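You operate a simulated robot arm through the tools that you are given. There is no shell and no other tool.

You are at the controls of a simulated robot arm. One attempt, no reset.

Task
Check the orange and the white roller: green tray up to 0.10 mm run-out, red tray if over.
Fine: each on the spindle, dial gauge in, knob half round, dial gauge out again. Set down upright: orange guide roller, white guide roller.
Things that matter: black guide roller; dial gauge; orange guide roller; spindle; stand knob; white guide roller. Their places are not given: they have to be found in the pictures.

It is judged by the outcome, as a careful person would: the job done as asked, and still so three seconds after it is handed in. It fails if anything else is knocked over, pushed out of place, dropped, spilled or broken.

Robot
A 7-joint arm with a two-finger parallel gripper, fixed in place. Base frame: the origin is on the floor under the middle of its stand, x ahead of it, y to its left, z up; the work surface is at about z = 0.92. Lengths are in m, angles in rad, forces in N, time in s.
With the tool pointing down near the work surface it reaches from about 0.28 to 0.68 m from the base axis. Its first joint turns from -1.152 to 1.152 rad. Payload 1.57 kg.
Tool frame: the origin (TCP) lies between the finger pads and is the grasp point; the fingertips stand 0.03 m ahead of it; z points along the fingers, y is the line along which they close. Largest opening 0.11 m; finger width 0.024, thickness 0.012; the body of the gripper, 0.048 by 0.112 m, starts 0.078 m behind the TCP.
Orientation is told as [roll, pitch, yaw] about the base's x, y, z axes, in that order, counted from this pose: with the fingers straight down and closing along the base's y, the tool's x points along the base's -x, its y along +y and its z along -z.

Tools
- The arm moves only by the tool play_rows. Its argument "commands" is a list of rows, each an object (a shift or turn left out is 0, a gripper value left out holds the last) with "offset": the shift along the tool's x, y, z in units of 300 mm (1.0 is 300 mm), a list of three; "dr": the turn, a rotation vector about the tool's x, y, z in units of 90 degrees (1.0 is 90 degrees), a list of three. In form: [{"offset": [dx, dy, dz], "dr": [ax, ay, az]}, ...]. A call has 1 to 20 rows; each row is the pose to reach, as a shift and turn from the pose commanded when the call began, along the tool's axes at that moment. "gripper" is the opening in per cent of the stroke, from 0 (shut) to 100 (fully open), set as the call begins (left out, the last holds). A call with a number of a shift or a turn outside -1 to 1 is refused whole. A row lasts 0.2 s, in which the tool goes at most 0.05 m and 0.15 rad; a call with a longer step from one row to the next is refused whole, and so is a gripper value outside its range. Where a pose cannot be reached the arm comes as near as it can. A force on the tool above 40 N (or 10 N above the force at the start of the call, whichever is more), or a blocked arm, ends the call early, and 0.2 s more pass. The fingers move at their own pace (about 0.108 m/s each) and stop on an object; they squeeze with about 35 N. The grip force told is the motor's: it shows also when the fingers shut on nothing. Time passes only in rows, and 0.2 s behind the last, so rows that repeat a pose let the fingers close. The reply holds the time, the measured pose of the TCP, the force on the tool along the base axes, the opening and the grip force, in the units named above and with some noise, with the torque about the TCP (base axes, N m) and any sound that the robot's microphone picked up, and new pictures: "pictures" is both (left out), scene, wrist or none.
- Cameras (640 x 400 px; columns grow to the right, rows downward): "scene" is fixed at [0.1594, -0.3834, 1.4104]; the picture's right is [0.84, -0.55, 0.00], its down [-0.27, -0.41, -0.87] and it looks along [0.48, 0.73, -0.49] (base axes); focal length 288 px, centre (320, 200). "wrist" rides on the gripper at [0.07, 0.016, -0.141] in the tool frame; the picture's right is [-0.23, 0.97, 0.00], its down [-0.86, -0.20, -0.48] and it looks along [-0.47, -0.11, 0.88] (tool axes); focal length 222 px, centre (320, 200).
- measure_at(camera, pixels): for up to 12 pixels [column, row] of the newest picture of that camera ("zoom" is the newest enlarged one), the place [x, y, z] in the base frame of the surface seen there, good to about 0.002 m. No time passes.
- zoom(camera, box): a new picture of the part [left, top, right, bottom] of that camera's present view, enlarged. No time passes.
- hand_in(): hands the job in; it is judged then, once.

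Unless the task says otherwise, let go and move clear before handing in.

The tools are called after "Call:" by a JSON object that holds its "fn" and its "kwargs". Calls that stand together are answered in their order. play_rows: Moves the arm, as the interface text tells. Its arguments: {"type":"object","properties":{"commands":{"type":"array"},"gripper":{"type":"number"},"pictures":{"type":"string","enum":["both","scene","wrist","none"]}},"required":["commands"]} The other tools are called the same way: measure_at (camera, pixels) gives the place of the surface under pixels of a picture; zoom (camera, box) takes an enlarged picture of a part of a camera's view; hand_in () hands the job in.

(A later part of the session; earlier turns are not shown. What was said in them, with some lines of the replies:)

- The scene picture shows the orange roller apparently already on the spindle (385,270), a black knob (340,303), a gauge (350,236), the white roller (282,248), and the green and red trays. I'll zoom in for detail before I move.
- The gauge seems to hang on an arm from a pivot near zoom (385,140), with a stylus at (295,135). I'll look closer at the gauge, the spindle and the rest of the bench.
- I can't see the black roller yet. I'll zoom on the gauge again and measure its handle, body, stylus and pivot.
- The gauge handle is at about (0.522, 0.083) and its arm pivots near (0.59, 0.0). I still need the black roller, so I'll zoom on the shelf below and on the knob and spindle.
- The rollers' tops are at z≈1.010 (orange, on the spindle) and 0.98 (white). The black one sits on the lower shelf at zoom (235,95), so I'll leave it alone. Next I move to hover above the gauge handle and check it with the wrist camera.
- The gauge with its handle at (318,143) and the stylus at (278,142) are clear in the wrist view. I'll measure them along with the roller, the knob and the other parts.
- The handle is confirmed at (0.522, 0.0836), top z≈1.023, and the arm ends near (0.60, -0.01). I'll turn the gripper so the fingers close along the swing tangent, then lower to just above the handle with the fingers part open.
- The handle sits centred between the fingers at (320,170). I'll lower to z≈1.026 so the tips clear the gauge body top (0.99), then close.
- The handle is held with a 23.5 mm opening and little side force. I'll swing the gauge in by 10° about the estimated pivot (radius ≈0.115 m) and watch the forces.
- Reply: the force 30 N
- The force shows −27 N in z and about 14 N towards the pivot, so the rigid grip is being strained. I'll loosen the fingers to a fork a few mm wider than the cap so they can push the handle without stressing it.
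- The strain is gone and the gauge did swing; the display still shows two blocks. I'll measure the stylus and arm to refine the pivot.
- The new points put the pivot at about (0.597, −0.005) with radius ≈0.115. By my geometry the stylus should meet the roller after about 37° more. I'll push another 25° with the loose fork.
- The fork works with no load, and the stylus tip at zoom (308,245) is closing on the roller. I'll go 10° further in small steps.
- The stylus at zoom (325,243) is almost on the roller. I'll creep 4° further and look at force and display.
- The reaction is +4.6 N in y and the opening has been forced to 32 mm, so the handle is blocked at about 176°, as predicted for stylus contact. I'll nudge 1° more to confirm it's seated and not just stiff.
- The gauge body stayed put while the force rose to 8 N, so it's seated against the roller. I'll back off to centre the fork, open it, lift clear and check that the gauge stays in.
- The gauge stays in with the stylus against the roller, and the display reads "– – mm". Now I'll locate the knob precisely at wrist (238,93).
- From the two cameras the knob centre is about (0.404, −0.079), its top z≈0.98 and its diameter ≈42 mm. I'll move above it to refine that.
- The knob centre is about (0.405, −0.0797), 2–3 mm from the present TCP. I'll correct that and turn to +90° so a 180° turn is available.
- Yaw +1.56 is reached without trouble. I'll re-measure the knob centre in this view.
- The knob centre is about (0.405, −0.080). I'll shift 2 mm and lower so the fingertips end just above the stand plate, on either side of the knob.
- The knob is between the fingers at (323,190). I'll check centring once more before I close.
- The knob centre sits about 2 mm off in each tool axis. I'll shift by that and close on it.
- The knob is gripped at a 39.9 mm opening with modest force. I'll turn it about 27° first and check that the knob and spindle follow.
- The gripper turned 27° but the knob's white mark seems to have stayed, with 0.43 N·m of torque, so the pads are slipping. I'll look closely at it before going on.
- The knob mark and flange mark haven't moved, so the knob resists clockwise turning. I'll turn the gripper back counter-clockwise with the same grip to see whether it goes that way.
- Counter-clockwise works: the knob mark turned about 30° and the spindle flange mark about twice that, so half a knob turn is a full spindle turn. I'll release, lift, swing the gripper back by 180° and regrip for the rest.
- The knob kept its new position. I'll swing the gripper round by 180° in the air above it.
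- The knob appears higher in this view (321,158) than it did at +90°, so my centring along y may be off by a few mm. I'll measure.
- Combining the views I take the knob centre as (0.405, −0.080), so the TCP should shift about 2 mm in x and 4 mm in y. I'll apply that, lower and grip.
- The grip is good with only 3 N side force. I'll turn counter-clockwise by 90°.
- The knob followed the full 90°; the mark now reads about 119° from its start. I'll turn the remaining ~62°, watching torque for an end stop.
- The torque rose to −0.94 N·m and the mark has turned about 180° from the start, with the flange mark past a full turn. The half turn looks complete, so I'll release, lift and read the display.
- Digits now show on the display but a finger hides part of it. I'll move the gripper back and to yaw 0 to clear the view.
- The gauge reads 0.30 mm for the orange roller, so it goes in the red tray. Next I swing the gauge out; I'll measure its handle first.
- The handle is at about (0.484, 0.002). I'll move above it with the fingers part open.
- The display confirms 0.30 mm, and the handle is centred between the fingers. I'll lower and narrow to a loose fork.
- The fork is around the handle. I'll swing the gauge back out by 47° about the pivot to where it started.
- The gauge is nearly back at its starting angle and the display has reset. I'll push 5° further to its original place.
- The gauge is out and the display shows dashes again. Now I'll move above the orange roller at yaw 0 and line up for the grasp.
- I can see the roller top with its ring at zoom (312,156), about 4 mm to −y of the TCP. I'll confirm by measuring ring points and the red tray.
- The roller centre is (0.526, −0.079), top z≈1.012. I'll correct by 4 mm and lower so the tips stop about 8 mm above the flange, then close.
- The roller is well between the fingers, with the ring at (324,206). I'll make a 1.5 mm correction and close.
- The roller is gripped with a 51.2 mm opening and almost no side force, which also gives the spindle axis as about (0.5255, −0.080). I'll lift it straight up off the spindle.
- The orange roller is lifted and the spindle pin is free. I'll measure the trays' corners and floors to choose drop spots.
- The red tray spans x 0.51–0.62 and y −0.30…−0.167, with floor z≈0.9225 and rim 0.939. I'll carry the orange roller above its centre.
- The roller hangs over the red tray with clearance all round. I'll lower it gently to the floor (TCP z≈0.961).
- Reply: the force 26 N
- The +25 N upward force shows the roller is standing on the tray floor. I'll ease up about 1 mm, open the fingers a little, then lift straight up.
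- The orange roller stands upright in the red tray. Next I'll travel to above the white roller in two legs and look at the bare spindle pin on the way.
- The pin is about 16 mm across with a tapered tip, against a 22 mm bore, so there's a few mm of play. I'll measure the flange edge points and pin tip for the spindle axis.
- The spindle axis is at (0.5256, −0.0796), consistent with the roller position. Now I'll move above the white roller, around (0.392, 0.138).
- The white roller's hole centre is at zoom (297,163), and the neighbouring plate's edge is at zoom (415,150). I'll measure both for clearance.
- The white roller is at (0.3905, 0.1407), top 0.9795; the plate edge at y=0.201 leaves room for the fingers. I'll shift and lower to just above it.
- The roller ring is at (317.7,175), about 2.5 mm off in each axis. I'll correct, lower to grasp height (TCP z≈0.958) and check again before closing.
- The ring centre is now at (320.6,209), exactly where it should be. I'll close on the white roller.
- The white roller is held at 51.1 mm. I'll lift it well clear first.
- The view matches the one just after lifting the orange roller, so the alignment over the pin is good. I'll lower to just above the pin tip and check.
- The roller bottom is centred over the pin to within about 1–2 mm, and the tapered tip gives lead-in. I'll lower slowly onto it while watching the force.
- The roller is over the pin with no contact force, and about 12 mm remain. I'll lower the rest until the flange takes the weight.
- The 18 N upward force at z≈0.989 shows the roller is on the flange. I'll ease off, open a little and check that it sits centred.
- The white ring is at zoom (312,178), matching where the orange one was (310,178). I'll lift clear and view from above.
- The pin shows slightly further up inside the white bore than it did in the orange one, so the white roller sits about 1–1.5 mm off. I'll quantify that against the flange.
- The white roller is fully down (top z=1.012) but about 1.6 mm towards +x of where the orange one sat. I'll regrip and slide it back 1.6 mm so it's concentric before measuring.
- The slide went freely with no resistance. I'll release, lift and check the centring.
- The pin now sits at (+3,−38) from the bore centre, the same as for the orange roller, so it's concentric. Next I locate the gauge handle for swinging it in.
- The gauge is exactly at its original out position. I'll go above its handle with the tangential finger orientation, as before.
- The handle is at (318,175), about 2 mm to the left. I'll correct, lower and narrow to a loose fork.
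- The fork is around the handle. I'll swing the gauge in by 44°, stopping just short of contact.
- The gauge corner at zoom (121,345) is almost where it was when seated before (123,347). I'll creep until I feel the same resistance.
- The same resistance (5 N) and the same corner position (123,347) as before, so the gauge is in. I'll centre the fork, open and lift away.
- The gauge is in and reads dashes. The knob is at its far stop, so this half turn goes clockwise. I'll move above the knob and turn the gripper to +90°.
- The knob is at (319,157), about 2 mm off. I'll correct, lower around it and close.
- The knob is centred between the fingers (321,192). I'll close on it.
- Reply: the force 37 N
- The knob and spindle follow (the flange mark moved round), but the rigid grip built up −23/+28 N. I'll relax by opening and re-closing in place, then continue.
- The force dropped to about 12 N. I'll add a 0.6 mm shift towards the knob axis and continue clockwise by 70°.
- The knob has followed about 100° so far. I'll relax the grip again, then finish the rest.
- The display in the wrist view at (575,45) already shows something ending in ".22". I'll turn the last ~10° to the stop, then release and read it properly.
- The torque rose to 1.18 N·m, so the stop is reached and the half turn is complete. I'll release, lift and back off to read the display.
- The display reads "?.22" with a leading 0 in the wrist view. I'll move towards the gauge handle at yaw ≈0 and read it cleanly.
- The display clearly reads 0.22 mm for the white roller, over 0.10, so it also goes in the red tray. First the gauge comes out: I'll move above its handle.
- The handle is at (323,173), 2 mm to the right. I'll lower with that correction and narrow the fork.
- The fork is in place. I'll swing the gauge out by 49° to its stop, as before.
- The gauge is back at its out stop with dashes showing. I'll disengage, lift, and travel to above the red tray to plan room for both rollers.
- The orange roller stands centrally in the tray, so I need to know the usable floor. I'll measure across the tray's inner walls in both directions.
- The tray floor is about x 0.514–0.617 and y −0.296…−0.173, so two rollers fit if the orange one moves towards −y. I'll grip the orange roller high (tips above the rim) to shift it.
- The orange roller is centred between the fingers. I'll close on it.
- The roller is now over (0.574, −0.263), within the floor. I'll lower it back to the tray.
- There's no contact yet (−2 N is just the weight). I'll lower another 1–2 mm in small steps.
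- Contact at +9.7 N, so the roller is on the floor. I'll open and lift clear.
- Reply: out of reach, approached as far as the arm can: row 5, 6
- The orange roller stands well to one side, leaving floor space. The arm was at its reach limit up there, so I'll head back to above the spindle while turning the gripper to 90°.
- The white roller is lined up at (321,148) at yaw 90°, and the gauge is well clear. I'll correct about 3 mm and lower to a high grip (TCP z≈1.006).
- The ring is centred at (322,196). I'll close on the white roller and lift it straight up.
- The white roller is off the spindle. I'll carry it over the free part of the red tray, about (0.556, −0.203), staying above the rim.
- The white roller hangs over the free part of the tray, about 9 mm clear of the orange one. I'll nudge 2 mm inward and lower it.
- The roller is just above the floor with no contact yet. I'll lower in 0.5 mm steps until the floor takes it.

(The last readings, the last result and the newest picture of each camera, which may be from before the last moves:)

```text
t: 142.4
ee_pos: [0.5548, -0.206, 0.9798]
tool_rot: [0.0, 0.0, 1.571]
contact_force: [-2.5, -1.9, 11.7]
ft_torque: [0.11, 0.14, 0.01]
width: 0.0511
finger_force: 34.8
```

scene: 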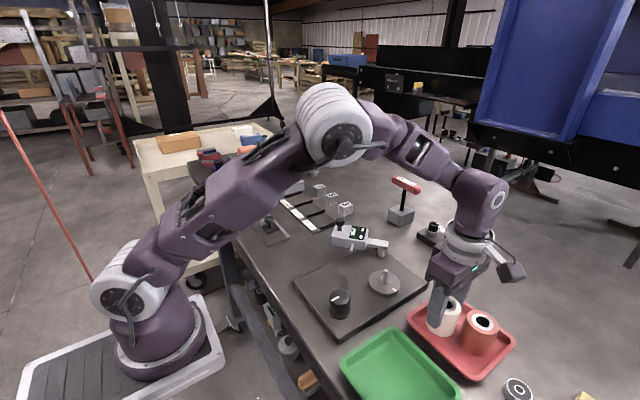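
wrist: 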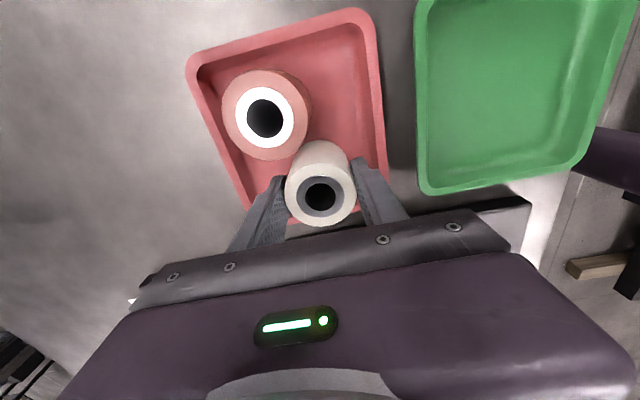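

Contact at +11.7 N, so the white roller stands on the tray floor. I'll open and lift straight up.

Call:
{"fn": "play_rows", "kwargs": {"commands": [{"offset": [0, 0, 0]}, {"offset": [0, 0, 0]}, {"offset": [0, 0, 0]}], "gripper": 64, "pictures": "none"}}

Call:
{"fn": "play_rows", "kwargs": {"commands": [{"offset": [0, 0, -0.05]}, {"offset": [0, 0, -0.15]}, {"offset": [0, 0, -0.27]}, {"offset": [0, 0, -0.4]}, {"offset": [0, 0, -0.4]}]}}

Call:
{"fn": "zoom", "kwargs": {"camera": "scene", "box": [390, 260, 530, 390]}}

Call:
{"fn": "zoom", "kwargs": {"camera": "wrist", "box": [200, 30, 440, 210]}}

```text
t: 143.2
ee_pos: [0.5562, -0.2053, 0.9785]
tool_rot: [-0.001, 0.0, 1.571]
contact_force: [0.0, 0.3, -0.2]
ft_torque: [-0.02, 0.01, 0.01]
width: 0.0705
finger_force: 0.2
```

```text
t: 144.4
ee_pos: [0.5558, -0.2052, 1.098]
tool_rot: [0.001, 0.001, 1.57]
contact_force: [-1.0, 0.2, -0.6]
ft_torque: [-0.01, 0.0, 0.02]
width: 0.0701
finger_force: 0.0
```

scene: 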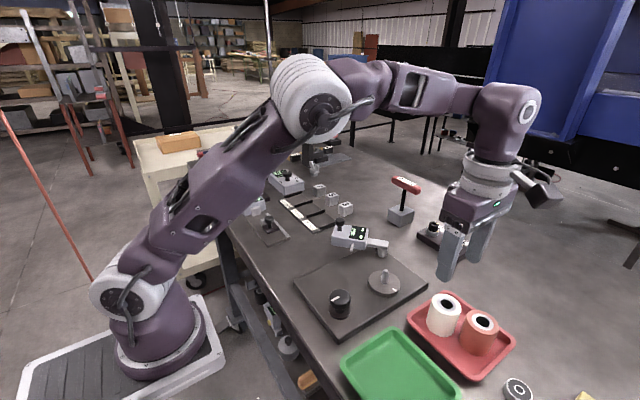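
wrist: 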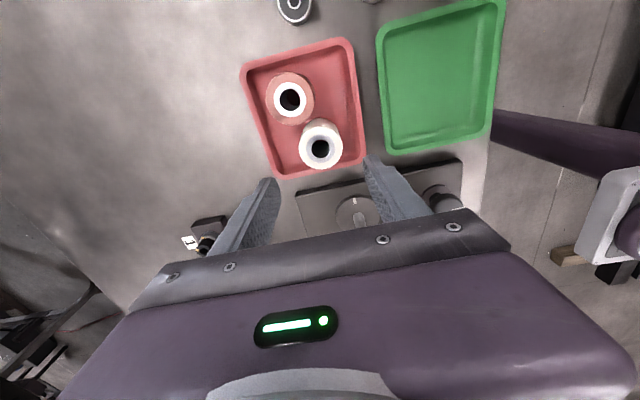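

```text
3.08 times, centred on (460, 325) of scene
```

zoom: 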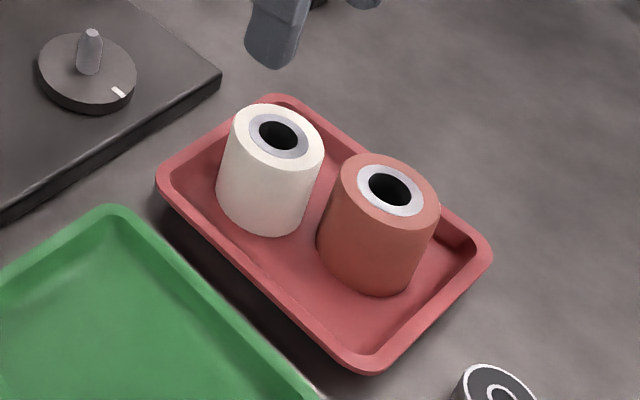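

```text
2.22 times, centred on (320, 120) of wrist
```

zoom: 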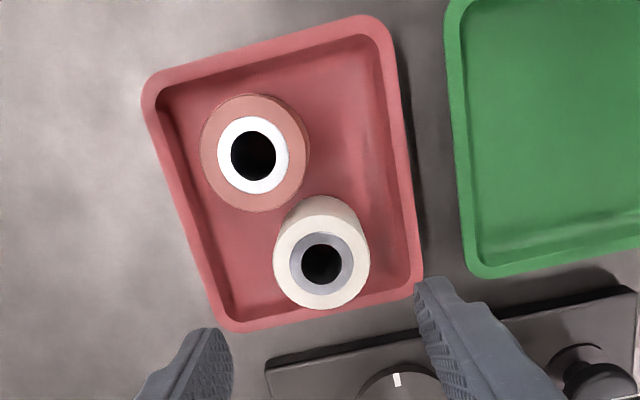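

Both rollers stand in the red tray. I'll check the tops are level, so that neither leans on the tray wall.

Call:
{"fn": "measure_at", "kwargs": {"camera": "scene", "pixels": [[438, 300], [456, 303], [447, 296], [444, 310], [475, 318], [490, 322], [484, 313], [480, 329]]}}

Call:
{"fn": "measure_at", "kwargs": {"camera": "wrist", "pixels": [[304, 147], [338, 147], [320, 131], [320, 164], [270, 100], [309, 98], [290, 80], [288, 118]]}}

```text
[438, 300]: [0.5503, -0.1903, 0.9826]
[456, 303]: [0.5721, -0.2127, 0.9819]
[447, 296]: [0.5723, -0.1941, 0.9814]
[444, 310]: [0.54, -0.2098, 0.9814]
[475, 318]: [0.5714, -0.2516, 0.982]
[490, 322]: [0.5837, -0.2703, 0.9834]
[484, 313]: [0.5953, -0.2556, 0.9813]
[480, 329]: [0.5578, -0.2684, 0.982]
```

```text
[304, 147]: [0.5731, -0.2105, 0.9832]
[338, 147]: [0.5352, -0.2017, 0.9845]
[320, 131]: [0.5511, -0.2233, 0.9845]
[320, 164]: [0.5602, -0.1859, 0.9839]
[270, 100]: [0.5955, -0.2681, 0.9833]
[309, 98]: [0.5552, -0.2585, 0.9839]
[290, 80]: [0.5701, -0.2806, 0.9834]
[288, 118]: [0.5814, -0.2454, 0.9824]
```

Both tops are level (z 0.982–0.984), so both rollers stand upright. I'll move the arm up and back, clear of everything, and do a final check.

Call:
{"fn": "play_rows", "kwargs": {"commands": [{"offset": [0, 0.03, -0.08]}, {"offset": [-0.05, 0.1, -0.16]}, {"offset": [-0.11, 0.19, -0.23]}, {"offset": [-0.17, 0.29, -0.3]}, {"offset": [-0.23, 0.39, -0.36]}, {"offset": [-0.29, 0.49, -0.41]}, {"offset": [-0.35, 0.58, -0.46]}, {"offset": [-0.4, 0.667, -0.5]}, {"offset": [-0.4, 0.667, -0.5]}]}}

Call:
{"fn": "zoom", "kwargs": {"camera": "scene", "box": [310, 190, 530, 390]}}

```text
t: 146.4
ee_pos: [0.356, -0.084, 1.251]
tool_rot: [0.0, 0.0, 1.571]
contact_force: [-0.1, 0.7, -0.1]
ft_torque: [0.02, 0.03, 0.01]
width: 0.0706
finger_force: 0.1
```

scene: 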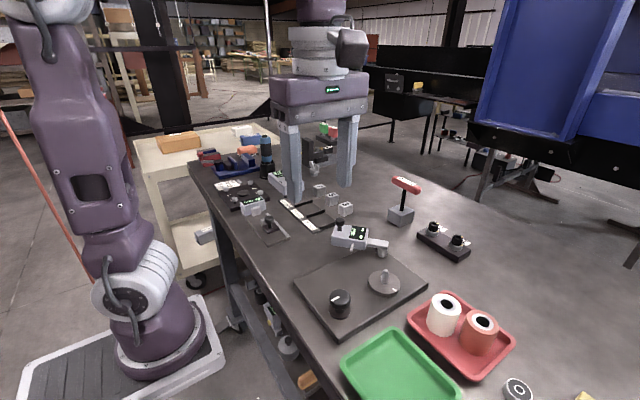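
wrist: 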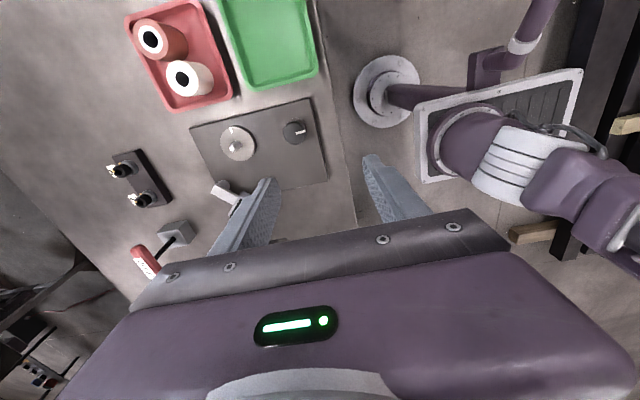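

```text
2.00 times, centred on (420, 290) of scene
```

zoom: 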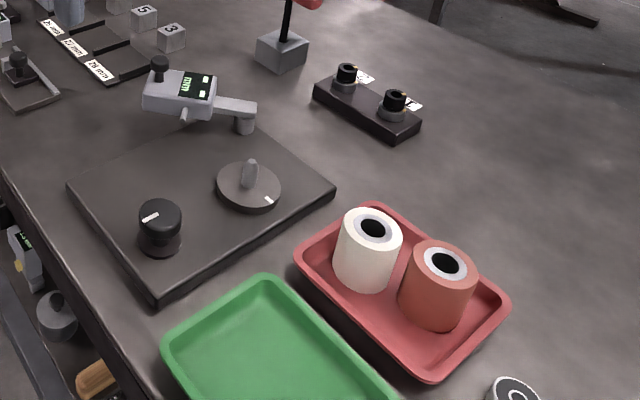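

The final view shows both rollers upright in the red tray (orange 0.30 mm, white 0.22 mm), the gauge out, the knob back at its start, and the other things on the bench undisturbed. The arm is clear, so I'm handing in.

Call:
{"fn": "hand_in", "kwargs": {}}

```text
The job is handed in.
```

Both rollers were over the 0.10 mm limit, so both are standing upright in the red tray. The job is handed in, and no verdict came back with it.

| Roller | Run-out on gauge | Tray |
|---|---|---|
| Orange | 0.30 mm | red |
| White | 0.22 mm | red |

- **Measuring:** each roller was on the spindle with the gauge in while the knob was turned half round, and the gauge was swung out again afterwards. The orange roller was already on the spindle at the start. The knob only turns between two stops, so the orange was measured turning counter-clockwise and the white turning clockwise. The knob is back where it began.
- **White roller seating:** it first sat about 1.6 mm off the spindle centre, so I slid it back before measuring. I measured each roller once and did not repeat either reading.
- **Red tray:** I moved the orange roller to one side of the red tray to make room for the white one. Both tops measured level afterwards.
- **Everything else:** the black guide roller stayed untouched on the lower shelf. In the last picture nothing else looked moved, and the arm is clear of the bench.
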